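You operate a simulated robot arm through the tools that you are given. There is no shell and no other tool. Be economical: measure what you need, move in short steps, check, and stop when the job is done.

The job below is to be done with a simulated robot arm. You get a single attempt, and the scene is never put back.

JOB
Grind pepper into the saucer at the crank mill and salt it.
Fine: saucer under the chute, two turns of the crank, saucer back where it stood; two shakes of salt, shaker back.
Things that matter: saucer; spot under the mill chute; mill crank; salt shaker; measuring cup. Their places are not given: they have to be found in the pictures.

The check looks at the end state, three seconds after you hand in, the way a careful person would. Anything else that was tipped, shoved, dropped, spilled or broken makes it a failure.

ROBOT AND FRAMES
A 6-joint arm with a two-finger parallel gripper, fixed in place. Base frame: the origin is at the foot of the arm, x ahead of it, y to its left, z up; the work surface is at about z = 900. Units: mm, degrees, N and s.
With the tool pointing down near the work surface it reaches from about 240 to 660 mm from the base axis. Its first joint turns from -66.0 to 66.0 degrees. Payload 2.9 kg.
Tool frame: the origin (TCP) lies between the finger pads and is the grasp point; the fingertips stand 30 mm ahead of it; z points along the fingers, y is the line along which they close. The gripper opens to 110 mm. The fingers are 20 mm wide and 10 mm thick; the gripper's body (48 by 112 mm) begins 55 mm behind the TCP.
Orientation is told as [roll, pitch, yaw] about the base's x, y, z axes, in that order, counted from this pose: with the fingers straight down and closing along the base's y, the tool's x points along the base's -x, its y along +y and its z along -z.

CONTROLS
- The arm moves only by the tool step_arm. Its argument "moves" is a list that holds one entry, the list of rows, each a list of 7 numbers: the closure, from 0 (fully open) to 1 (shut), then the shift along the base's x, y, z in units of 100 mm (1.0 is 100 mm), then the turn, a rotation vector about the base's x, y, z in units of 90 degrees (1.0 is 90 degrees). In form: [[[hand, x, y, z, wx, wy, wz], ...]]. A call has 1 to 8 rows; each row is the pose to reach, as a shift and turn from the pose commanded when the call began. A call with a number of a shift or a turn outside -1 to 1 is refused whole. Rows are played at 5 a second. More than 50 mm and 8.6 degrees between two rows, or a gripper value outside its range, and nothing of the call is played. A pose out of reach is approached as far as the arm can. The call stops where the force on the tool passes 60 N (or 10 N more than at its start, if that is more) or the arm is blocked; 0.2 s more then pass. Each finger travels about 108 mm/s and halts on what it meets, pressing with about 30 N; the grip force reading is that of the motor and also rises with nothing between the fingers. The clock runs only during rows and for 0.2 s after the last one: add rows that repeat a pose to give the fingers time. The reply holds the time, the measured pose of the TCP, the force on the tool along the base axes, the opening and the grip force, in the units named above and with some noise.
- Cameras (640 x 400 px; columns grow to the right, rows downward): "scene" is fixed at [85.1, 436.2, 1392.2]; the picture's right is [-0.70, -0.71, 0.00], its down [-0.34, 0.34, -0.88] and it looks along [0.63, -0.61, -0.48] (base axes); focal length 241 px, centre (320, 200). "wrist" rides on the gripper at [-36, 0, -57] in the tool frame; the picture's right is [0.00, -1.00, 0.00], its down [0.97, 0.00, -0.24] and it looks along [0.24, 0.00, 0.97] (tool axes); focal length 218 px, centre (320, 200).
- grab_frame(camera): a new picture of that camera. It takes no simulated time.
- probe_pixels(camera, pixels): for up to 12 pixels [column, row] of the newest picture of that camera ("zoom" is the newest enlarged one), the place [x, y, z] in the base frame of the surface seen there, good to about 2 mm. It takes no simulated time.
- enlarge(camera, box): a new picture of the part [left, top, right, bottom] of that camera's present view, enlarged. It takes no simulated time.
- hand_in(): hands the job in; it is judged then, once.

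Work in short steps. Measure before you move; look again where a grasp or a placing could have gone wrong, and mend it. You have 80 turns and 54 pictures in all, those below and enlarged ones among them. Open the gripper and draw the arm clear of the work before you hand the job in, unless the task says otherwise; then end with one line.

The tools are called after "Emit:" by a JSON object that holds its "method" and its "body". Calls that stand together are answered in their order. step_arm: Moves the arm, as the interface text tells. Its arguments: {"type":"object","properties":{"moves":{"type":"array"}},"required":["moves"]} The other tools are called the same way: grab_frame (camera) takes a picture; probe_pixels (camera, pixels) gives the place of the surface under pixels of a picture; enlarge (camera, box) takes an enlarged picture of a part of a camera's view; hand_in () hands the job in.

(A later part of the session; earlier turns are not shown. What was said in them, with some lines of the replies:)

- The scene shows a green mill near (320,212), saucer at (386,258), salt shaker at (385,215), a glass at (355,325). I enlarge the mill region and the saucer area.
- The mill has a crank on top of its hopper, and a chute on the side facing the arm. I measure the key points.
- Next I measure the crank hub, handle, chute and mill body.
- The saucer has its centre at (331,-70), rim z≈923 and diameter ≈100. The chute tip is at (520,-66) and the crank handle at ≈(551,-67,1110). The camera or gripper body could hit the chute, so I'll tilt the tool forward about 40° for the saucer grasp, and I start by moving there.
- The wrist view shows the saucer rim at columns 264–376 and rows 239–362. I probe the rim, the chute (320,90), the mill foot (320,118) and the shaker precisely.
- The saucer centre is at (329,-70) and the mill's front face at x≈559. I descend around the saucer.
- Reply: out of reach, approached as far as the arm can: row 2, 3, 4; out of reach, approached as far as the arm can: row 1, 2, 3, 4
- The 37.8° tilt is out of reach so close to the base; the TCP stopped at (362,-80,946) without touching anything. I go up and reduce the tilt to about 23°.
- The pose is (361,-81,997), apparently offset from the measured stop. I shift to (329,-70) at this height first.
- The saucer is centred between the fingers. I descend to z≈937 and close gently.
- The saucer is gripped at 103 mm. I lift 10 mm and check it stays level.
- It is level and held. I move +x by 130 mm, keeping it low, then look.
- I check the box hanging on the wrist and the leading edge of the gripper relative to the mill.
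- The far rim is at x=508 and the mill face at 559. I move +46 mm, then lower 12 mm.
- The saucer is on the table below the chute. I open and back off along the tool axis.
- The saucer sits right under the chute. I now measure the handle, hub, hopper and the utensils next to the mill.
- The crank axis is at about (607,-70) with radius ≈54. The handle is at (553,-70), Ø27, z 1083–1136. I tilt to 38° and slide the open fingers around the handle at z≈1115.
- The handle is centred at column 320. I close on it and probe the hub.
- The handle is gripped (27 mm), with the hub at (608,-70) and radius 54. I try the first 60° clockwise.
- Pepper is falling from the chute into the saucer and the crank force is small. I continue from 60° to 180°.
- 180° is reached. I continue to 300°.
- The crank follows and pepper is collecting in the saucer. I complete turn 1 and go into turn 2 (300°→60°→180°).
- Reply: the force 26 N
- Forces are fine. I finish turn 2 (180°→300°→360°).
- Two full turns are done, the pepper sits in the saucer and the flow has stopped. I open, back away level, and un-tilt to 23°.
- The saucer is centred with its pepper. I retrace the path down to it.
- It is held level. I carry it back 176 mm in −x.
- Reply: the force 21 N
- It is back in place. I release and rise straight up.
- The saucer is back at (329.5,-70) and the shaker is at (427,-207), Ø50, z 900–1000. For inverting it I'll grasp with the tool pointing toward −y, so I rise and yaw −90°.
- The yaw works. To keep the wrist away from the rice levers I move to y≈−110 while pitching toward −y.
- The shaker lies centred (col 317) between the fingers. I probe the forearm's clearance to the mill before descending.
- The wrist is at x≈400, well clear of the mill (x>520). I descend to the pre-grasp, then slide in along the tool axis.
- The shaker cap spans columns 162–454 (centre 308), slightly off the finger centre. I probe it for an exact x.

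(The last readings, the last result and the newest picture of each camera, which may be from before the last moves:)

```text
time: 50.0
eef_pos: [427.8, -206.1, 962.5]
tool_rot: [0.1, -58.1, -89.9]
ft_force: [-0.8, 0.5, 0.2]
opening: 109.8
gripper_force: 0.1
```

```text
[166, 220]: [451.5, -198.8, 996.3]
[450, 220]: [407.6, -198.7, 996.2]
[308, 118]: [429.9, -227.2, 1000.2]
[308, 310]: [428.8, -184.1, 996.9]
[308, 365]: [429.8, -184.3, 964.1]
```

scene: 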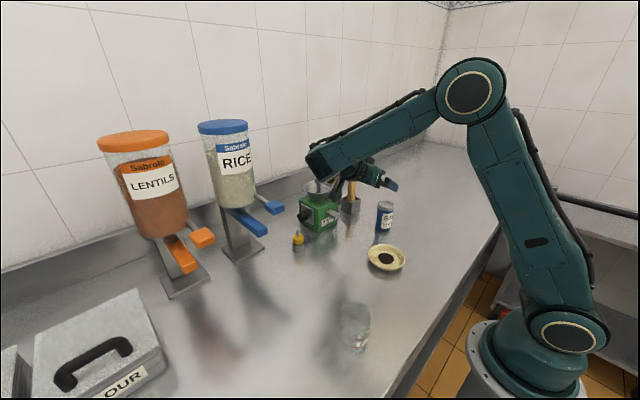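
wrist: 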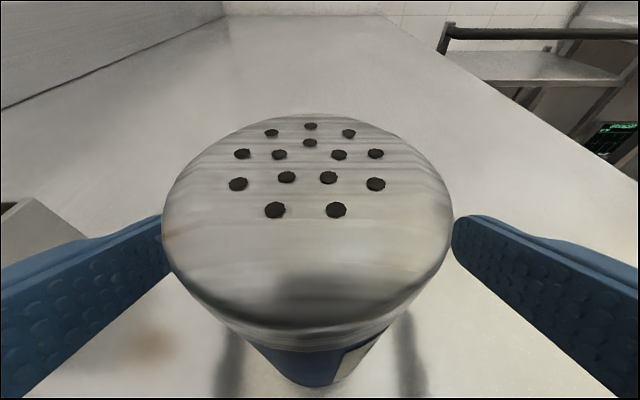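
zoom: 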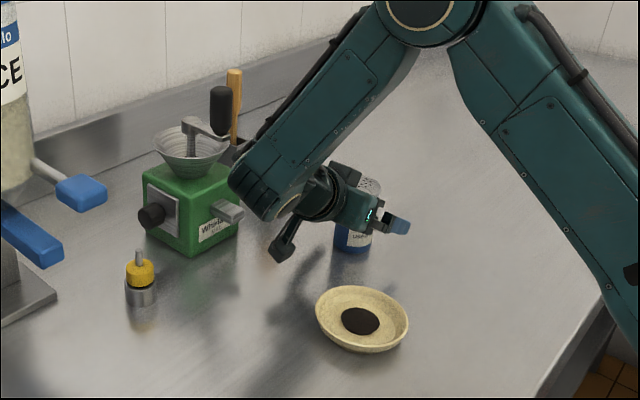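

The shaker centre is (429.6,-206). I shift +2 mm in x and close.

Emit:
{"method": "step_arm", "body": {"moves": [[[0, 0.02, 0, 0, 0, 0, 0], [0.2, 0.02, 0, 0, 0, 0, 0], [0.4, 0.02, 0, 0, 0, 0, 0], [0.5, 0.02, 0, 0, 0, 0, 0], [0.6, 0.02, 0, 0, 0, 0, 0], [0.7, 0.02, 0, 0, 0, 0, 0], [0.7, 0.02, 0, 0, 0, 0, 0]]]}}

Emit:
{"method": "step_arm", "body": {"moves": [[[0.7, 0, 0, 0.1, 0, 0, 0], [0.7, 0, 0, 0.3, 0, 0, 0], [0.7, 0, 0, 0.6, 0, 0, 0], [0.7, 0, 0, 0.9, 0, 0, 0], [0.7, 0, 0, 1.0, 0, 0, 0]]]}}

Emit:
{"method": "enlarge", "body": {"camera": "scene", "box": [290, 110, 450, 290]}}

```text
time: 51.6
eef_pos: [430.2, -206.7, 963.7]
tool_rot: [0.0, -58.1, -90.0]
ft_force: [0.2, -0.9, -0.1]
opening: 50.3
gripper_force: 30.0
```

```text
time: 52.8
eef_pos: [428.9, -205.0, 1063.2]
tool_rot: [0.0, -58.2, -89.9]
ft_force: [-0.3, 0.0, -0.9]
opening: 50.2
gripper_force: 30.3
```

```text
2.22 times, centred on (370, 200) of scene
```

zoom: 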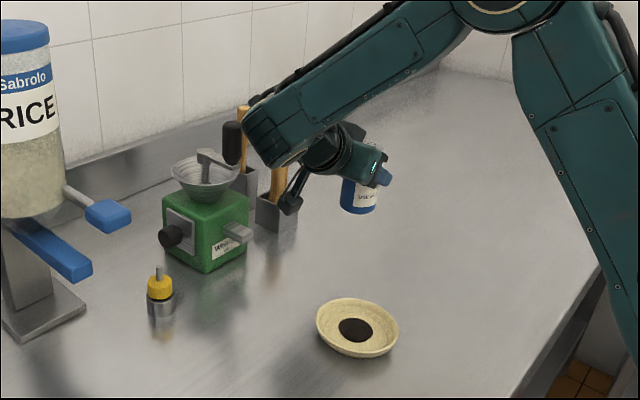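

The shaker is held at 50 mm and upright. I carry it above the saucer at z≈1110, since the cup at about (245,193) is ~98 mm tall and the arm should stay high.

Emit:
{"method": "step_arm", "body": {"moves": [[[0.7, -0.1, 0.1, 0.1, 0, 0, 0], [0.7, -0.2, 0.2, 0.2, 0, 0, 0], [0.7, -0.35, 0.35, 0.3, 0, 0, 0], [0.7, -0.5, 0.5, 0.4, 0, 0, 0], [0.7, -0.65, 0.65, 0.5, 0, 0, 0], [0.7, -0.8, 0.8, 0.5, 0, 0, 0], [0.7, -0.9, 0.95, 0.5, 0, 0, 0], [0.7, -1.0, 1.0, 0.5, 0, 0, 0]]]}}

Emit:
{"method": "step_arm", "body": {"moves": [[[0.7, 0, 0.05, 0, -0.07, 0, 0], [0.7, 0, 0.1, 0, -0.14, 0, 0], [0.7, 0, 0.15, 0, -0.21, 0, 0], [0.7, 0, 0.15, 0, -0.28, 0, 0], [0.7, 0, 0.15, 0, -0.35, 0, 0], [0.7, 0, 0.15, 0, -0.35, 0, 0]]]}}

Emit:
{"method": "grab_frame", "body": {"camera": "scene"}}

```text
time: 54.6
eef_pos: [329.2, -105.7, 1111.9]
tool_rot: [0.1, -58.1, -90.0]
ft_force: [-0.4, 0.5, -1.6]
opening: 50.5
gripper_force: 30.3
```

```text
time: 56.0
eef_pos: [258.0, -108.7, 1038.5]
tool_rot: [3.4, -89.6, -93.3]
ft_force: [0.5, -0.2, -1.5]
opening: 50.1
gripper_force: 30.5
out of reach, approached as far as the arm can: row 2, 3, 4, 5, 6
```

```text
20 pictures are left
```

scene: 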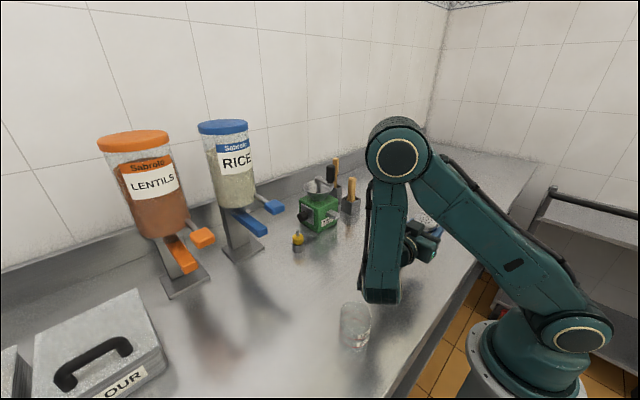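

The horizontal tool is out of reach here, and the arm drifted to (258,-109,1038) with the forearm near the cup. I carefully back up first.

Emit:
{"method": "step_arm", "body": {"moves": [[[0.7, 0.2, 0, 0.2, 0, 0, 0], [0.7, 0.4, 0, 0.4, 0.07, 0, 0]]]}}

Emit:
{"method": "enlarge", "body": {"camera": "scene", "box": [300, 110, 500, 370]}}

```text
time: 56.6
eef_pos: [281.5, -116.9, 1054.6]
tool_rot: [0.1, -83.0, -90.0]
ft_force: [-0.1, -0.5, -1.9]
opening: 50.2
gripper_force: 30.1
out of reach, approached as far as the arm can: row 1, 2
```

```text
1.54 times, centred on (400, 240) of scene
```

zoom: 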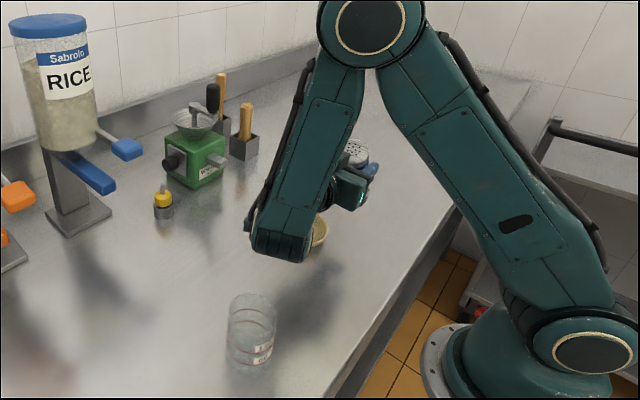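

The cup is untouched. I return to the reachable pose: up, outward, and pitch back to 58°.

Emit:
{"method": "step_arm", "body": {"moves": [[[0.7, 0.2, 0.05, 0.2, 0.08, 0, 0], [0.7, 0.4, 0.1, 0.4, 0.16, 0, 0], [0.7, 0.6, 0.2, 0.6, 0.24, 0, 0], [0.7, 0.7, 0.2, 0.7, 0.28, 0, 0], [0.7, 0.7, 0.2, 0.7, 0.28, 0, 0]]]}}

```text
time: 57.8
eef_pos: [351.0, -96.6, 1124.5]
tool_rot: [0.0, -57.9, -90.0]
ft_force: [0.6, 0.2, -1.5]
opening: 50.1
gripper_force: 29.9
```

Back in reach. Now I yaw a further −27° so that the wrist sits farther out, then pitch up in a separate call.

Emit:
{"method": "step_arm", "body": {"moves": [[[0.7, 0, 0, 0, 0, 0, -0.08], [0.7, 0, 0, 0, 0, 0, -0.16], [0.7, 0, 0, 0, 0, 0, -0.24], [0.7, 0, 0, 0, 0, 0, -0.3], [0.7, 0, 0, 0, 0, 0, -0.3]]]}}

Emit:
{"method": "step_arm", "body": {"moves": [[[0.7, 0, 0, 0, -0.062, 0.032, 0], [0.7, 0, 0, 0, -0.125, 0.064, 0], [0.7, 0, 0, 0, -0.187, 0.095, 0], [0.7, 0, 0, 0, -0.25, 0.127, 0], [0.7, 0, 0, 0, -0.312, 0.159, 0]]]}}

Emit:
{"method": "grab_frame", "body": {"camera": "scene"}}

```text
time: 59.0
eef_pos: [322.0, -119.0, 1072.2]
tool_rot: [0.2, -58.0, -117.1]
ft_force: [1.1, 0.5, -1.2]
opening: 50.7
gripper_force: 30.0
out of reach, approached as far as the arm can: row 2, 3, 4, 5
```

```text
time: 60.2
eef_pos: [236.5, -133.6, 1002.8]
tool_rot: [44.7, -86.8, -161.0]
ft_force: [-0.5, 2.0, 21.4]
opening: 50.5
gripper_force: 29.7
out of reach, approached as far as the arm can: row 1, 2, 3, 4, 5
stopped in row 5: the force on the tool passed its limit (the readings are from after the stop); the commanded pose is now the measured one
```

```text
18 pictures are left
```

scene: 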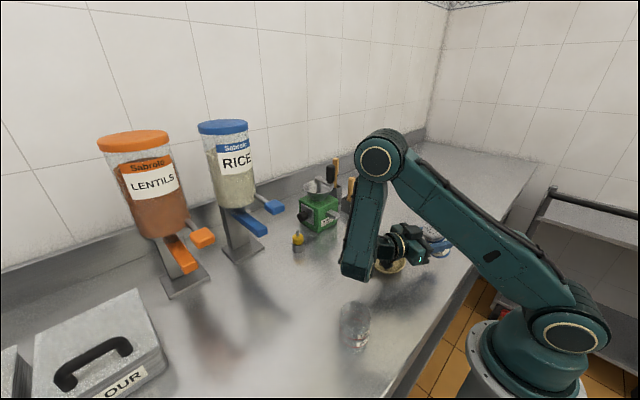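

Contact happened (force limit) and the pose drifted to (236,-134,1003). I look closely before moving again.

Emit:
{"method": "enlarge", "body": {"camera": "scene", "box": [330, 210, 480, 310]}}

Emit:
{"method": "grab_frame", "body": {"camera": "wrist"}}

```text
4.00 times, centred on (405, 260) of scene
```

zoom: 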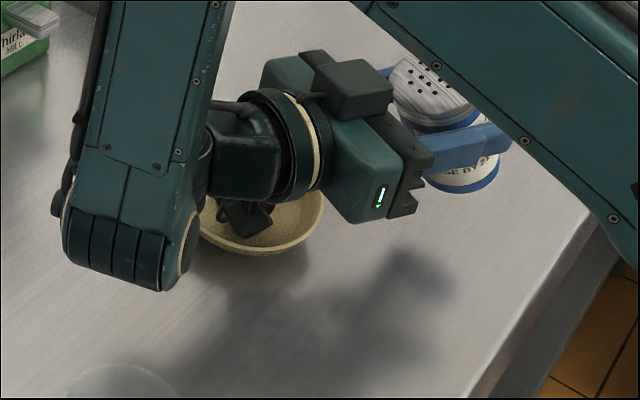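

```text
16 pictures are left
```

wrist: 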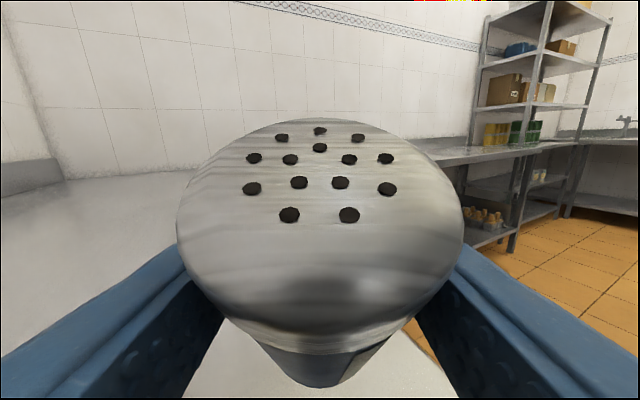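

The wrist's hanging box has come down in the saucer. I lift straight up in small steps, without sideways movement.

Emit:
{"method": "step_arm", "body": {"moves": [[[0.7, 0, 0, 0.1, 0, 0, 0], [0.7, 0, 0, 0.25, 0, 0, 0]]]}}

```text
time: 60.8
eef_pos: [221.8, -131.9, 1014.6]
tool_rot: [36.7, -86.8, -152.9]
ft_force: [0.1, 0.8, -0.9]
opening: 50.2
gripper_force: 29.8
out of reach, approached as far as the arm can: row 1, 2
```

The contact is gone. I continue up while pitching the tool back down, which raises the box relative to the TCP.

Emit:
{"method": "step_arm", "body": {"moves": [[[0.7, 0.05, 0, 0.15, 0.071, -0.036, 0], [0.7, 0.15, 0, 0.35, 0.142, -0.073, 0], [0.7, 0.25, 0, 0.55, 0.213, -0.109, 0]]]}}

Emit:
{"method": "grab_frame", "body": {"camera": "scene"}}

```text
time: 61.6
eef_pos: [248.6, -131.9, 1070.5]
tool_rot: [5.1, -65.8, -121.9]
ft_force: [0.2, 0.3, -1.2]
opening: 50.5
gripper_force: 29.8
```

```text
15 pictures are left
```

scene: 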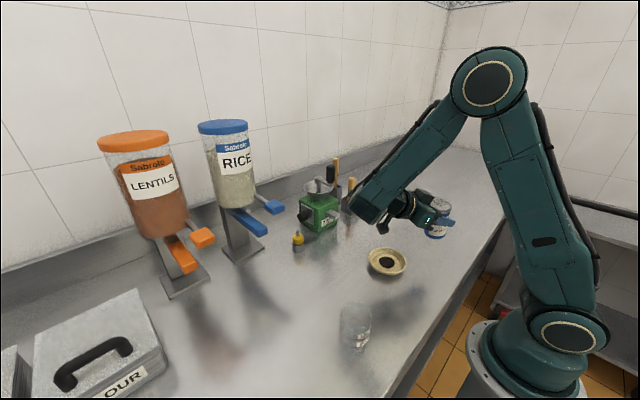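

The saucer still looks to be in place. I enlarge and probe it.

Emit:
{"method": "enlarge", "body": {"camera": "scene", "box": [350, 180, 470, 290]}}

Emit:
{"method": "probe_pixels", "body": {"camera": "zoom", "pixels": [[197, 266], [197, 299], [197, 355], [95, 302], [298, 310], [205, 310], [180, 290], [250, 320]]}}

```text
3.64 times, centred on (410, 235) of scene
```

zoom: 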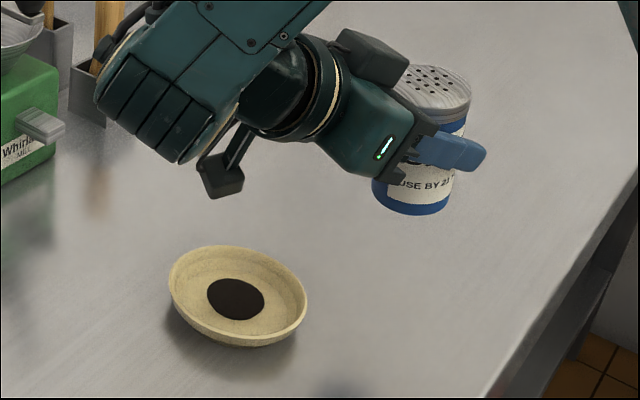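

```text
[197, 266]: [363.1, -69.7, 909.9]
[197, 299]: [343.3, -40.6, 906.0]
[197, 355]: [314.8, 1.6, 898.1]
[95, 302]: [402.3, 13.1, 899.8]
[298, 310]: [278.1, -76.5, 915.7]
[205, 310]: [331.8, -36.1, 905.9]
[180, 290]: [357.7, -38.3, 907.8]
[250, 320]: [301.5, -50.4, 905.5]
```

I probe the rim points to check the saucer's position and level.

Emit:
{"method": "probe_pixels", "body": {"camera": "zoom", "pixels": [[171, 288], [304, 305], [228, 247], [248, 334], [190, 255], [290, 275], [182, 312], [285, 332], [236, 298], [210, 290], [262, 308], [210, 327]]}}

```text
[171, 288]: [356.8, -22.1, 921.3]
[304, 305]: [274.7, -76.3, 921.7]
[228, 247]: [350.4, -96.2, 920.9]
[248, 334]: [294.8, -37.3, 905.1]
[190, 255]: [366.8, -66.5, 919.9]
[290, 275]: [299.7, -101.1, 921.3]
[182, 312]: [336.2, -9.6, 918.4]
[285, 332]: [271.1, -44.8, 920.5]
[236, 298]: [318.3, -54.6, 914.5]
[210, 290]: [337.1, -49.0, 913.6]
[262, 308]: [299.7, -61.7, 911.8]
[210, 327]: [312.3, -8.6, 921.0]
```

The rim is level, but the saucer was nudged to about (318,-54.5); I'll put it back at (329.5,-70) later. The earlier limit looks like the wrist bend, so a tangential yaw of about −69° should fit. I go there, keeping the current tilt.

Emit:
{"method": "step_arm", "body": {"moves": [[[0.7, 0.1, 0.05, 0.15, 0, 0, 0.09], [0.7, 0.25, 0.15, 0.3, 0, 0, 0.18], [0.7, 0.4, 0.27, 0.4, 0, 0, 0.27], [0.7, 0.55, 0.4, 0.4, 0, 0, 0.36], [0.7, 0.7, 0.5, 0.4, 0, 0, 0.45], [0.7, 0.78, 0.54, 0.4, 0, 0, 0.53]]]}}

```text
time: 63.0
eef_pos: [326.0, -77.9, 1108.5]
tool_rot: [5.2, -66.0, -74.2]
ft_force: [0.1, 0.7, -1.7]
opening: 50.5
gripper_force: 29.8
```

That pose is reached. Now I pitch up 14° in two small rows.

Emit:
{"method": "step_arm", "body": {"moves": [[[0.7, 0, 0, 0, -0.073, -0.027, 0], [0.7, 0, 0, 0, -0.145, -0.054, 0]]]}}

```text
time: 63.6
eef_pos: [325.0, -77.8, 1109.5]
tool_rot: [11.9, -79.7, -80.6]
ft_force: [-0.4, -0.5, -1.1]
opening: 50.1
gripper_force: 30.1
```

The tilt is fine (tool axis ≈(.36,−.917,−.175)). I roll about the tool axis, shifting the TCP so the shaker top stays over the saucer, and start with 60° to check.

Emit:
{"method": "step_arm", "body": {"moves": [[[0.7, 0.043, 0.017, 0, 0.034, -0.0866, -0.0165], [0.7, 0.085, 0.034, 0, 0.068, -0.173, -0.033], [0.7, 0.125, 0.05, 0, 0.102, -0.26, -0.05], [0.7, 0.162, 0.064, 0, 0.136, -0.347, -0.066], [0.7, 0.196, 0.078, 0, 0.17, -0.433, -0.083], [0.7, 0.225, 0.089, 0, 0.204, -0.52, -0.099], [0.7, 0.25, 0.099, 0, 0.238, -0.606, -0.116]]]}}

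Emit:
{"method": "enlarge", "body": {"camera": "scene", "box": [320, 130, 480, 290]}}

```text
time: 65.2
eef_pos: [351.6, -70.0, 1106.5]
tool_rot: [78.0, -27.7, -152.9]
ft_force: [0.0, 0.1, -0.7]
opening: 50.2
gripper_force: 29.5
out of reach, approached as far as the arm can: row 5, 6, 7
```

```text
2.50 times, centred on (400, 210) of scene
```

zoom: 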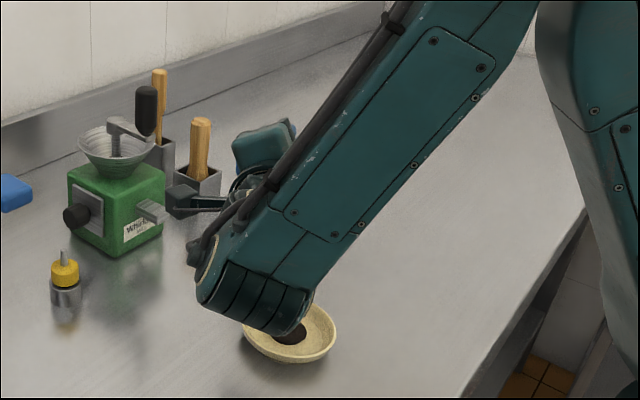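

The roll of 60° was reached, with only a ~3 mm position miss. I continue the roll 25° while shifting the TCP back, to see which limit it is.

Emit:
{"method": "step_arm", "body": {"moves": [[[0.7, -0.1, -0.04, 0.03, 0.034, -0.0866, -0.0165], [0.7, -0.2, -0.08, 0.03, 0.068, -0.173, -0.033], [0.7, -0.25, -0.1, 0.03, 0.102, -0.26, -0.05]]]}}

```text
time: 66.0
eef_pos: [326.7, -80.9, 1110.8]
tool_rot: [79.8, -2.6, -158.3]
ft_force: [0.7, -0.5, -1.7]
opening: 50.3
gripper_force: 29.0
```

All good at this spot (roll 85°). I continue to ~153°, with the top staying over the saucer.

Emit:
{"method": "step_arm", "body": {"moves": [[[0.7, 0.03, 0.03, 0, 0.034, -0.0866, -0.0165], [0.7, 0.03, 0.03, 0, 0.068, -0.173, -0.033], [0.7, 0.03, 0.03, 0, 0.102, -0.26, -0.05], [0.7, 0.02, 0.03, 0, 0.136, -0.347, -0.066], [0.7, 0, 0.02, 0, 0.17, -0.433, -0.083], [0.7, 0, 0.02, 0, 0.204, -0.52, -0.099], [0.7, 0, 0.02, 0, 0.238, -0.606, -0.116], [0.7, 0, 0.02, 0, 0.272, -0.692, -0.132]]]}}

Emit:
{"method": "grab_frame", "body": {"camera": "wrist"}}

```text
time: 67.8
eef_pos: [352.7, -144.0, 1330.9]
tool_rot: [65.4, 61.1, -179.2]
ft_force: [-2.5, -0.8, 1.0]
opening: 50.4
gripper_force: 29.6
out of reach, approached as far as the arm can: row 2, 3, 4, 5, 6, 7, 8
```

```text
12 pictures are left
```

wrist: 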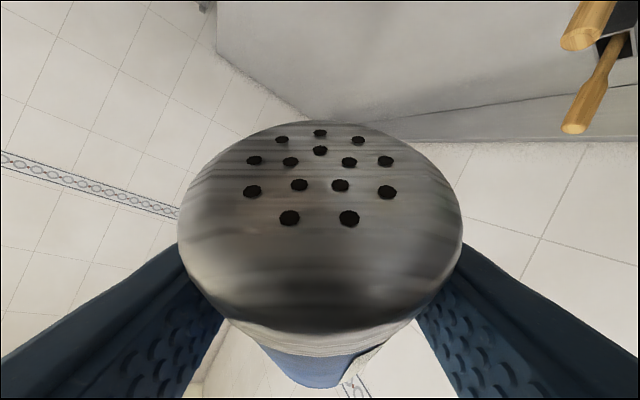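

The arm swung up to z=1331 while rolled; I check for spilled salt.

Emit:
{"method": "grab_frame", "body": {"camera": "scene"}}

Emit:
{"method": "enlarge", "body": {"camera": "scene", "box": [310, 180, 470, 300]}}

```text
11 pictures are left
```

scene: 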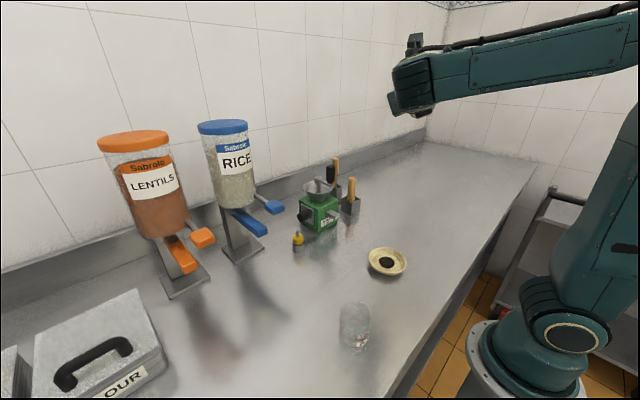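

```text
3.33 times, centred on (390, 240) of scene
```

zoom: 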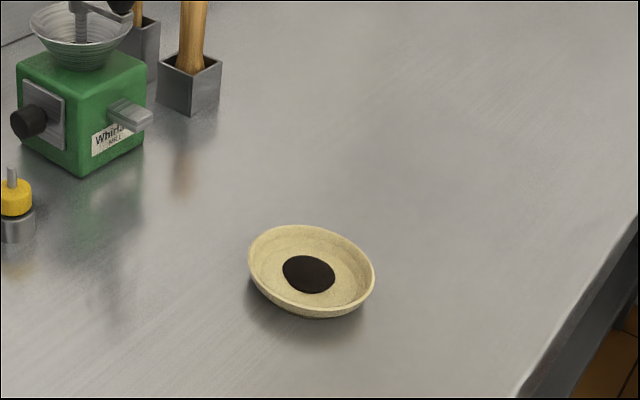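

No salt was spilled and the saucer is unchanged. Roll in this direction runs into a joint limit at low height, so I roll back upright up here and will use the opposite roll direction.

Emit:
{"method": "step_arm", "body": {"moves": [[[0.7, 0, 0, 0, -0.035, 0.086, 0.018], [0.7, 0, 0, 0, -0.07, 0.172, 0.036], [0.7, 0, 0, 0, -0.105, 0.258, 0.054], [0.7, 0, 0, 0, -0.14, 0.344, 0.072], [0.7, 0, 0, 0, -0.175, 0.43, 0.09], [0.7, 0, 0, 0, -0.21, 0.516, 0.108], [0.7, 0, 0, 0, -0.245, 0.602, 0.126], [0.7, 0, 0, 0, -0.279, 0.687, 0.143]]]}}

Emit:
{"method": "step_arm", "body": {"moves": [[[0.7, 0, 0, 0, -0.035, 0.086, 0.018], [0.7, 0, 0, 0, -0.07, 0.172, 0.036], [0.7, 0, 0, 0, -0.105, 0.258, 0.054], [0.7, 0, 0, 0, -0.14, 0.344, 0.072], [0.7, 0, 0, 0, -0.175, 0.43, 0.09], [0.7, 0, 0, 0, -0.21, 0.516, 0.108], [0.7, 0, 0, 0, -0.245, 0.602, 0.126], [0.7, 0, 0, 0, -0.279, 0.687, 0.143]]]}}

```text
time: 69.6
eef_pos: [353.6, -147.7, 1332.2]
tool_rot: [79.9, -2.7, -156.9]
ft_force: [1.0, 0.1, -0.3]
opening: 50.5
gripper_force: 30.3
out of reach, approached as far as the arm can: row 1, 2, 3, 4, 5
```

```text
time: 71.4
eef_pos: [352.6, -145.8, 1331.1]
tool_rot: [59.7, -67.9, -128.7]
ft_force: [1.0, 0.0, -1.5]
opening: 50.1
gripper_force: 30.7
```

Nearly upright again (roll 17°). I finish the roll-back while descending towards (327,-78,1115).

Emit:
{"method": "step_arm", "body": {"moves": [[[0.7, 0, 0.05, -0.2, -0.035, 0.086, 0.018], [0.7, -0.05, 0.12, -0.45, -0.07, 0.172, 0.036], [0.7, -0.1, 0.2, -0.7, -0.07, 0.172, 0.036], [0.7, -0.13, 0.34, -1.0, -0.07, 0.172, 0.036]]]}}

Emit:
{"method": "step_arm", "body": {"moves": [[[0.7, -0.03, 0.1, -0.3, 0, 0, 0], [0.7, -0.07, 0.2, -0.6, 0, 0, 0], [0.7, -0.13, 0.34, -1.0, 0, 0, 0]]]}}

```text
time: 72.4
eef_pos: [344.5, -122.1, 1228.5]
tool_rot: [12.3, -78.4, -79.4]
ft_force: [-0.1, 0.3, -1.6]
opening: 50.3
gripper_force: 29.8
out of reach, approached as far as the arm can: row 3, 4
```

```text
time: 73.2
eef_pos: [331.6, -88.0, 1128.0]
tool_rot: [12.6, -78.5, -79.9]
ft_force: [0.6, -0.2, -1.5]
opening: 50.0
gripper_force: 30.0
```

Now I roll the opposite way, 8 rows of 8.5°, with a slight −x shift for the top.

Emit:
{"method": "step_arm", "body": {"moves": [[[0.7, -0.03, 0, 0, -0.034, 0.0866, 0.0165], [0.7, -0.06, 0, 0, -0.068, 0.173, 0.033], [0.7, -0.09, 0, 0, -0.102, 0.26, 0.05], [0.7, -0.12, 0, 0, -0.136, 0.347, 0.066], [0.7, -0.15, 0, 0, -0.17, 0.433, 0.083], [0.7, -0.17, 0, 0, -0.204, 0.52, 0.099], [0.7, -0.19, 0, 0, -0.238, 0.606, 0.116], [0.7, -0.2, 0, 0, -0.272, 0.692, 0.132]]]}}

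```text
time: 75.0
eef_pos: [311.7, -89.1, 1127.8]
tool_rot: [-77.1, -23.5, 15.7]
ft_force: [0.0, 0.1, -1.9]
opening: 50.4
gripper_force: 30.8
```

Reached with no problem. I continue in smaller batches.

Emit:
{"method": "step_arm", "body": {"moves": [[[0.7, 0, 0.02, 0, -0.034, 0.0866, 0.0165], [0.7, 0, 0.03, 0, -0.068, 0.173, 0.033], [0.7, 0, 0.04, 0, -0.102, 0.26, 0.05], [0.7, 0, 0.05, 0, -0.136, 0.347, 0.066]]]}}

```text
time: 76.0
eef_pos: [312.3, -85.8, 1123.8]
tool_rot: [-78.3, 10.1, 22.2]
ft_force: [0.0, 1.1, -1.8]
opening: 50.1
gripper_force: 29.7
out of reach, approached as far as the arm can: row 4
```

A slight miss of 4 mm; I pull the TCP back toward −y and continue the roll.

Emit:
{"method": "step_arm", "body": {"moves": [[[0.7, 0, -0.08, 0, -0.034, 0.0866, 0.0165], [0.7, 0, -0.08, 0, -0.068, 0.173, 0.033], [0.7, 0, -0.08, 0, -0.102, 0.26, 0.05]]]}}

```text
time: 76.8
eef_pos: [312.1, -94.3, 1124.2]
tool_rot: [-76.7, 35.0, 27.4]
ft_force: [0.0, 0.3, -1.4]
opening: 50.2
gripper_force: 30.2
```

Good (roll −127°). I continue 4 more rows.

Emit:
{"method": "step_arm", "body": {"moves": [[[0.7, 0.02, 0, 0, -0.034, 0.0866, 0.0165], [0.7, 0.04, 0, 0, -0.068, 0.173, 0.033], [0.7, 0.06, 0, 0, -0.102, 0.26, 0.05], [0.7, 0.08, 0, 0, -0.136, 0.347, 0.066]]]}}

Emit:
{"method": "enlarge", "body": {"camera": "scene", "box": [320, 150, 480, 290]}}

```text
time: 77.8
eef_pos: [320.7, -99.1, 1117.2]
tool_rot: [-63.1, 67.6, 45.0]
ft_force: [0.0, 0.5, -1.2]
opening: 50.3
gripper_force: 29.9
out of reach, approached as far as the arm can: row 1, 2, 3, 4
```

```text
2.86 times, centred on (400, 220) of scene
```

zoom: 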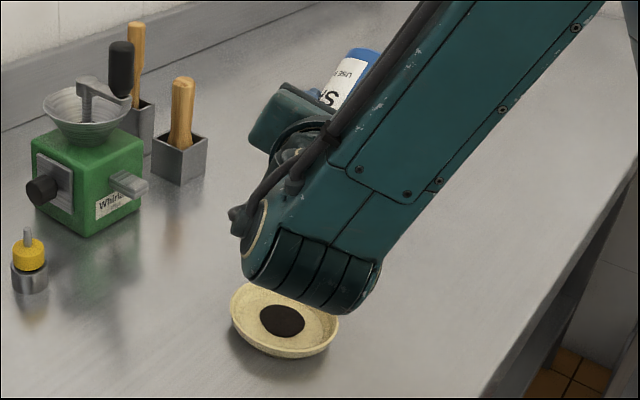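

The shaker is inverted (~134°), top at about (321,-72), over the saucer. I give one shake: up 40 mm and sharply back.

Emit:
{"method": "step_arm", "body": {"moves": [[[0.7, 0, 0, 0.45, 0, 0, 0], [0.7, 0, 0, 0, 0, 0, 0], [0.7, 0, 0, 0, 0, 0, 0]]]}}

Emit:
{"method": "enlarge", "body": {"camera": "scene", "box": [340, 210, 440, 290]}}

```text
time: 78.6
eef_pos: [320.7, -100.9, 1116.5]
tool_rot: [-63.4, 67.5, 44.5]
ft_force: [0.0, -0.5, -1.3]
opening: 50.2
gripper_force: 29.7
out of reach, approached as far as the arm can: row 1
```

```text
5.00 times, centred on (390, 250) of scene
```

zoom: 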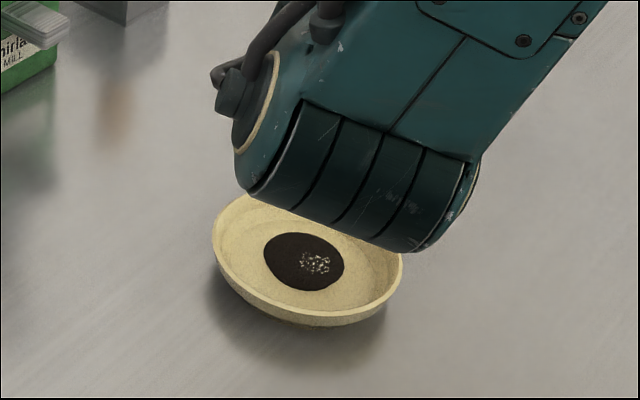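

White salt specks appeared on the pepper, in the saucer. I give the second, identical shake.

Emit:
{"method": "step_arm", "body": {"moves": [[[0.7, 0, 0, 0.45, 0, 0, 0], [0.7, 0, 0, 0, 0, 0, 0], [0.7, 0, 0, 0, 0, 0, 0]]]}}

Emit:
{"method": "enlarge", "body": {"camera": "scene", "box": [340, 210, 440, 290]}}

```text
time: 79.4
eef_pos: [320.0, -100.5, 1117.5]
tool_rot: [-63.5, 67.6, 44.5]
ft_force: [-0.4, 0.4, -0.8]
opening: 50.4
gripper_force: 30.0
out of reach, approached as far as the arm can: row 1
```

```text
5.00 times, centred on (390, 250) of scene
```

zoom: 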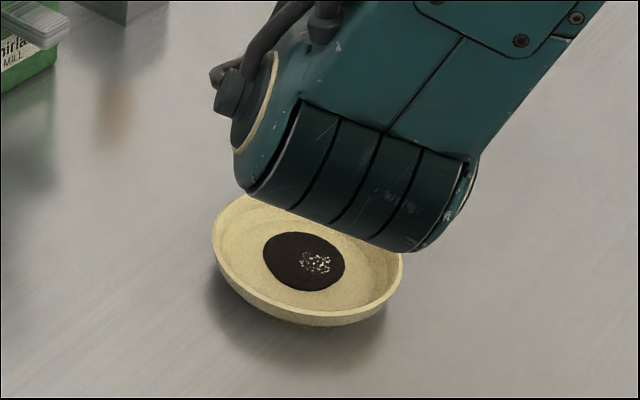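

Two shakes are done and the salt is in the saucer. I smoothly roll the shaker back.

Emit:
{"method": "step_arm", "body": {"moves": [[[0.7, -0.02, 0, 0.01, 0.034, -0.0866, -0.0165], [0.7, -0.04, 0.01, 0.02, 0.068, -0.173, -0.033], [0.7, -0.06, 0.02, 0.03, 0.102, -0.26, -0.05], [0.7, -0.08, 0.03, 0.04, 0.136, -0.347, -0.066], [0.7, -0.08, 0.04, 0.05, 0.17, -0.433, -0.083], [0.7, -0.08, 0.05, 0.06, 0.204, -0.52, -0.099], [0.7, -0.08, 0.05, 0.07, 0.238, -0.606, -0.116], [0.7, -0.08, 0.05, 0.07, 0.272, -0.692, -0.132]]]}}

Emit:
{"method": "step_arm", "body": {"moves": [[[0.7, 0.02, 0, 0, 0.034, -0.0866, -0.0165], [0.7, 0.04, 0, 0, 0.068, -0.173, -0.033], [0.7, 0.06, 0, 0, 0.102, -0.26, -0.05], [0.7, 0.08, 0, 0, 0.136, -0.347, -0.066], [0.7, 0.1, 0, 0, 0.17, -0.433, -0.083], [0.7, 0.12, 0, 0, 0.204, -0.52, -0.099], [0.7, 0.14, 0, 0, 0.238, -0.606, -0.116], [0.7, 0.16, 0, 0, 0.272, -0.692, -0.132]]]}}

```text
time: 81.2
eef_pos: [311.9, -95.3, 1123.7]
tool_rot: [-78.5, 1.4, 20.6]
ft_force: [-0.1, 0.5, -1.3]
opening: 50.4
gripper_force: 30.3
```

```text
time: 83.0
eef_pos: [328.9, -94.1, 1124.8]
tool_rot: [-62.1, -64.1, -3.0]
ft_force: [1.0, -0.6, -1.5]
opening: 50.1
gripper_force: 30.3
```

The roll is about −25° now. I computed the rotation to the pick-up orientation [0,−58,−90] (42.7°) and apply it while easing outward.

Emit:
{"method": "step_arm", "body": {"moves": [[[0.7, 0.02, -0.02, 0, 0.0443, -0.0326, -0.0568], [0.7, 0.04, -0.04, 0, 0.0887, -0.0651, -0.1135], [0.7, 0.06, -0.06, 0, 0.133, -0.0977, -0.1703], [0.7, 0.08, -0.08, 0, 0.1773, -0.1303, -0.2271], [0.7, 0.1, -0.1, 0, 0.2217, -0.1628, -0.2838], [0.7, 0.12, -0.12, 0, 0.266, -0.1954, -0.3406], [0.7, 0.12, -0.12, 0, 0.266, -0.1954, -0.3406]]]}}

```text
time: 84.6
eef_pos: [339.5, -106.5, 1125.1]
tool_rot: [-0.1, -58.1, -90.1]
ft_force: [-1.0, -0.7, -0.5]
opening: 50.3
gripper_force: 30.0
```

The orientation is exact. I carry the shaker back above its place (429.6,-206).

Emit:
{"method": "step_arm", "body": {"moves": [[[0.7, 0.13, -0.14, 0, 0, 0, 0], [0.7, 0.26, -0.28, 0, 0, 0, 0], [0.7, 0.4, -0.43, -0.1, 0, 0, 0], [0.7, 0.55, -0.6, -0.25, 0, 0, 0], [0.7, 0.7, -0.78, -0.4, 0, 0, 0], [0.7, 0.83, -0.92, -0.55, 0, 0, 0], [0.7, 0.9, -0.995, -0.6, 0, 0, 0], [0.7, 0.9, -0.995, -0.6, 0, 0, 0]]]}}

Emit:
{"method": "step_arm", "body": {"moves": [[[0.7, 0, 0, -0.25, 0, 0, 0], [0.7, 0, 0, -0.5, 0, 0, 0], [0.7, 0, 0, -0.75, 0, 0, 0], [0.7, 0, 0, -0.9, 0, 0, 0], [0.7, 0, 0, -0.95, 0, 0, 0], [0.7, 0, 0, -0.95, 0, 0, 0]]]}}

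```text
time: 86.4
eef_pos: [430.2, -206.5, 1064.7]
tool_rot: [-0.2, -58.1, -89.9]
ft_force: [0.0, 0.4, -2.0]
opening: 50.3
gripper_force: 29.6
```

```text
time: 87.8
eef_pos: [429.6, -207.0, 970.7]
tool_rot: [-0.2, -58.2, -89.9]
ft_force: [0.3, 0.1, -2.0]
opening: 50.4
gripper_force: 30.3
```

Now I lower gently, 2 mm at a time, to touch-down near z≈963.5.

Emit:
{"method": "step_arm", "body": {"moves": [[[0.7, 0, 0, -0.03, 0, 0, 0], [0.7, 0, 0, -0.05, 0, 0, 0], [0.7, 0, 0, -0.065, 0, 0, 0], [0.7, 0, 0, -0.07, 0, 0, 0]]]}}

```text
time: 88.8
eef_pos: [430.2, -206.2, 964.5]
tool_rot: [0.2, -58.4, -90.4]
ft_force: [-1.8, 3.9, 20.0]
opening: 50.6
gripper_force: 29.7
```

It is firmly down. I open and withdraw along the tool axis.

Emit:
{"method": "step_arm", "body": {"moves": [[[0.5, 0, 0, 0, 0, 0, 0], [0, 0, 0, 0, 0, 0, 0], [0, 0, 0, 0, 0, 0, 0], [0, 0, 0, 0, 0, 0, 0], [0, 0, 0.25, 0.17, 0, 0, 0], [0, 0, 0.5, 0.36, 0, 0, 0], [0, 0, 0.76, 0.6, 0, 0, 0], [0, 0, 0.85, 1.0, 0, 0, 0]]]}}

Emit:
{"method": "grab_frame", "body": {"camera": "scene"}}

```text
time: 90.6
eef_pos: [430.7, -121.9, 1064.0]
tool_rot: [-0.2, -58.1, -89.9]
ft_force: [0.3, 0.7, 0.7]
opening: 110.0
gripper_force: 0.0
```

```text
6 pictures are left
```

scene: 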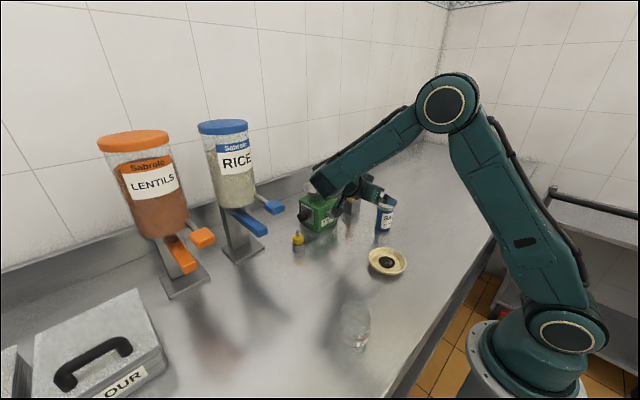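

The shaker stands back in its place. Now I un-pitch the tool (to ~12° tilt) while rising, then un-yaw toward the nudged saucer.

Emit:
{"method": "step_arm", "body": {"moves": [[[0, 0, 0.05, 0.15, 0.08, 0, 0], [0, 0, 0.1, 0.3, 0.16, 0, 0], [0, 0, 0.2, 0.4, 0.25, 0, 0], [0, 0, 0.3, 0.4, 0.34, 0, 0], [0, 0, 0.4, 0.4, 0.43, 0, 0], [0, 0, 0.5, 0.4, 0.51, 0, 0], [0, 0, 0.5, 0.4, 0.51, 0, 0]]]}}

Emit:
{"method": "step_arm", "body": {"moves": [[[0, -0.12, 0, 0, 0, 0, 0.09], [0, -0.24, 0, 0, 0, 0, 0.18], [0, -0.36, 0, 0, 0, 0, 0.27], [0, -0.48, 0, 0, 0, 0, 0.36], [0, -0.6, 0, 0, 0, 0, 0.45], [0, -0.7, 0, 0, 0, 0, 0.54], [0, -0.8, 0.05, 0, 0, 0, 0.62]]]}}

Emit:
{"method": "step_arm", "body": {"moves": [[[0, -0.1, 0.05, -0.1, 0, 0, 0.09], [0, -0.2, 0.1, -0.2, 0, 0, 0.18], [0, -0.3, 0.12, -0.3, 0, 0, 0.27], [0, -0.31, 0.13, -0.5, 0, 0, 0.36], [0, -0.31, 0.13, -0.6, 0, 0, 0.38], [0, -0.31, 0.13, -0.6, 0, 0, 0.38]]]}}

Emit:
{"method": "grab_frame", "body": {"camera": "wrist"}}

```text
time: 92.2
eef_pos: [430.1, -71.2, 1103.0]
tool_rot: [0.0, -12.3, -90.0]
ft_force: [0.1, -0.1, -0.9]
opening: 109.9
gripper_force: 0.0
```

```text
time: 93.8
eef_pos: [348.7, -66.1, 1102.1]
tool_rot: [-0.2, -12.4, -34.1]
ft_force: [-0.1, -0.3, 0.5]
opening: 110.1
gripper_force: 0.0
```

```text
time: 95.2
eef_pos: [319.0, -53.1, 1042.8]
tool_rot: [-0.2, -12.3, 0.2]
ft_force: [0.4, -0.1, -0.1]
opening: 109.9
gripper_force: 0.0
```

```text
5 pictures are left
```

wrist: 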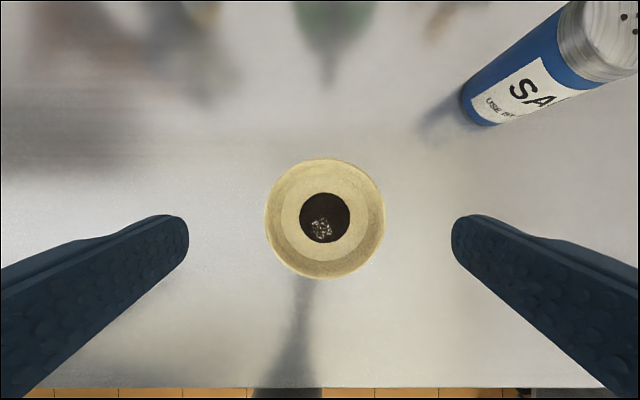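

The pepper and salt sit in the saucer. I probe the rim (columns 264–385, rows 158–279) for its exact centre.

Emit:
{"method": "probe_pixels", "body": {"camera": "wrist", "pixels": [[266, 219], [383, 219], [325, 161], [325, 277], [283, 177], [367, 261], [367, 177], [283, 261], [496, 123], [478, 121]]}}

```text
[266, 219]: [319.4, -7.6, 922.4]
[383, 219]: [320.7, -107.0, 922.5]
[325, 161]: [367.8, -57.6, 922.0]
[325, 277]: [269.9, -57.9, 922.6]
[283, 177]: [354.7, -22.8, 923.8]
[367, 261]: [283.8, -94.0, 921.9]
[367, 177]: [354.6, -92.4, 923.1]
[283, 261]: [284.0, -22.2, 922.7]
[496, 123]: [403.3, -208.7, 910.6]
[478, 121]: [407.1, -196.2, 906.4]
```

The saucer centre is (319,-57.4) and level; it needs a shift of (+10.5,−12.6). I descend centred on it.

Emit:
{"method": "step_arm", "body": {"moves": [[[0, 0, -0.043, -0.3, 0, 0, 0], [0, 0, -0.043, -0.6, 0, 0, 0], [0, 0, -0.043, -0.8, 0, 0, 0], [0, 0, -0.043, -0.8, 0, 0, 0]]]}}

```text
time: 96.2
eef_pos: [318.8, -57.3, 962.0]
tool_rot: [-0.1, -12.3, 0.1]
ft_force: [-0.1, 0.8, -0.6]
opening: 109.9
gripper_force: 0.2
```

Centred at (318.8,-57.3). I lower 24 mm and close gently.

Emit:
{"method": "step_arm", "body": {"moves": [[[0, 0, 0, -0.12, 0, 0, 0], [0, 0, 0, -0.24, 0, 0, 0], [0, 0, 0, -0.24, 0, 0, 0], [0.04, 0, 0, -0.24, 0, 0, 0], [0.08, 0, 0, -0.24, 0, 0, 0], [0.2, 0, 0, -0.24, 0, 0, 0], [0.2, 0, 0, -0.24, 0, 0, 0], [0.2, 0, 0, -0.24, 0, 0, 0]]]}}

```text
time: 98.0
eef_pos: [319.4, -57.7, 938.5]
tool_rot: [-0.2, -12.2, 0.1]
ft_force: [0.6, 0.1, 0.6]
opening: 100.2
gripper_force: 30.2
```

Gripped at 100 mm. I lift 6 mm, shift, and lower gently.

Emit:
{"method": "step_arm", "body": {"moves": [[[0.2, 0, 0, 0.03, 0, 0, 0], [0.2, 0, 0, 0.06, 0, 0, 0], [0.2, 0.05, -0.063, 0.06, 0, 0, 0], [0.2, 0.103, -0.125, 0.06, 0, 0, 0], [0.2, 0.103, -0.125, 0.06, 0, 0, 0], [0.2, 0.103, -0.125, 0.03, 0, 0, 0], [0.2, 0.103, -0.125, 0.003, 0, 0, 0], [0.2, 0.103, -0.125, 0.003, 0, 0, 0]]]}}

```text
time: 99.8
eef_pos: [329.3, -70.5, 938.9]
tool_rot: [0.0, -12.2, 0.1]
ft_force: [0.7, 0.7, -1.0]
opening: 99.9
gripper_force: 30.1
```

Still slightly light, so I lower 1.5 mm more, then open and rise.

Emit:
{"method": "step_arm", "body": {"moves": [[[0.2, 0, 0, -0.008, 0, 0, 0], [0.2, 0, 0, -0.012, 0, 0, 0], [0, 0, 0, -0.012, 0, 0, 0], [0, 0, 0, -0.012, 0, 0, 0], [0, 0, 0, 0.12, 0, 0, 0], [0, 0, 0, 0.4, 0, 0, 0], [0, 0, 0, 0.8, 0, 0, 0], [0, 0, 0, 1.0, 0, 0, 0]]]}}

Emit:
{"method": "grab_frame", "body": {"camera": "wrist"}}

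Emit:
{"method": "probe_pixels", "body": {"camera": "wrist", "pixels": [[262, 215], [378, 215], [320, 160], [320, 274], [320, 217]]}}

```text
time: 101.6
eef_pos: [330.1, -69.7, 1039.6]
tool_rot: [-0.1, -12.4, 0.1]
ft_force: [1.3, -0.6, -0.5]
opening: 110.0
gripper_force: 0.1
```

```text
4 pictures are left
```

wrist: 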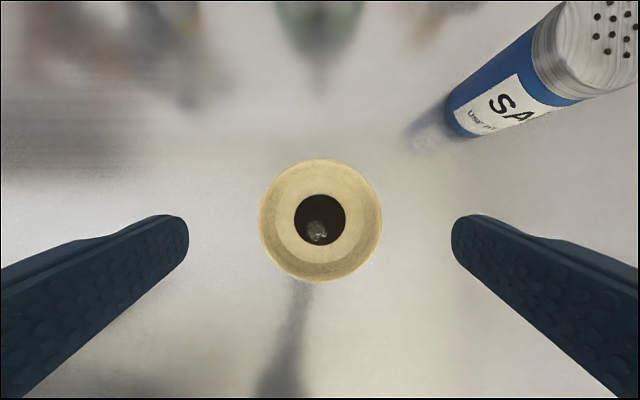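

```text
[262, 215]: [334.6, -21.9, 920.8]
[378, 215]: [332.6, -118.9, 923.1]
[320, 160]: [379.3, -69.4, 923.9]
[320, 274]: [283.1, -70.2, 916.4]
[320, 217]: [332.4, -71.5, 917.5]
```

The saucer is back at about (330,-70) with pepper and salt. I draw the arm up clear and take a final look.

Emit:
{"method": "step_arm", "body": {"moves": [[[0, 0, 0.1, 0.3, 0, 0, 0], [0, 0.05, 0.25, 0.6, 0, 0, 0], [0, 0.1, 0.4, 0.9, 0, 0, 0], [0, 0.15, 0.5, 1.0, 0, 0, 0]]]}}

Emit:
{"method": "step_arm", "body": {"moves": [[[0, 0.1, 0.1, 0.3, 0, 0, 0], [0, 0.2, 0.2, 0.6, 0, 0, 0], [0, 0.3, 0.3, 0.9, 0, 0, 0]]]}}

Emit:
{"method": "grab_frame", "body": {"camera": "scene"}}

Emit:
{"method": "enlarge", "body": {"camera": "scene", "box": [270, 150, 430, 290]}}

```text
time: 102.6
eef_pos: [344.3, -20.0, 1139.6]
tool_rot: [-0.1, -12.2, -0.1]
ft_force: [0.5, 0.0, -0.7]
opening: 110.0
gripper_force: 0.0
```

```text
time: 103.4
eef_pos: [374.1, 9.5, 1229.7]
tool_rot: [-0.2, -12.2, 0.1]
ft_force: [-0.4, -0.1, -1.4]
opening: 110.0
gripper_force: 0.1
```

```text
3 pictures are left
```

scene: 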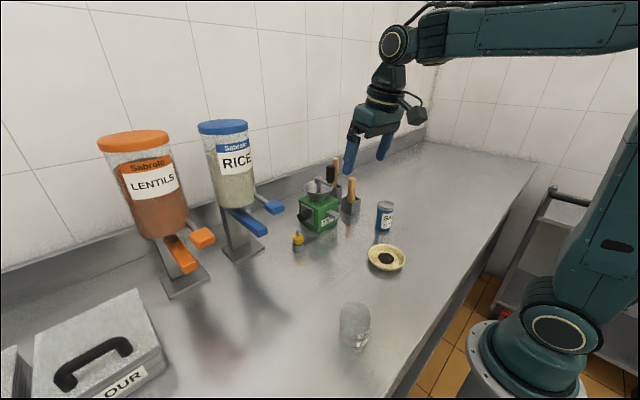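

```text
2.86 times, centred on (350, 220) of scene
```

zoom: 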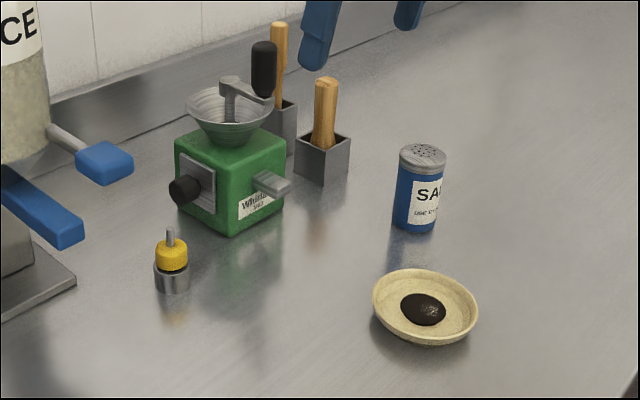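

Everything stands where it did at the start: saucer, shaker, mill and cup. The gripper is open and clear, so I hand the job in.

Emit:
{"method": "hand_in", "body": {}}

```text
The job is handed in.
```

The saucer has pepper from two crank turns plus two shakes of salt; saucer and shaker are back where they stood, though during the salting the wrist bumped the saucer about 16 mm out of place and I set it back.
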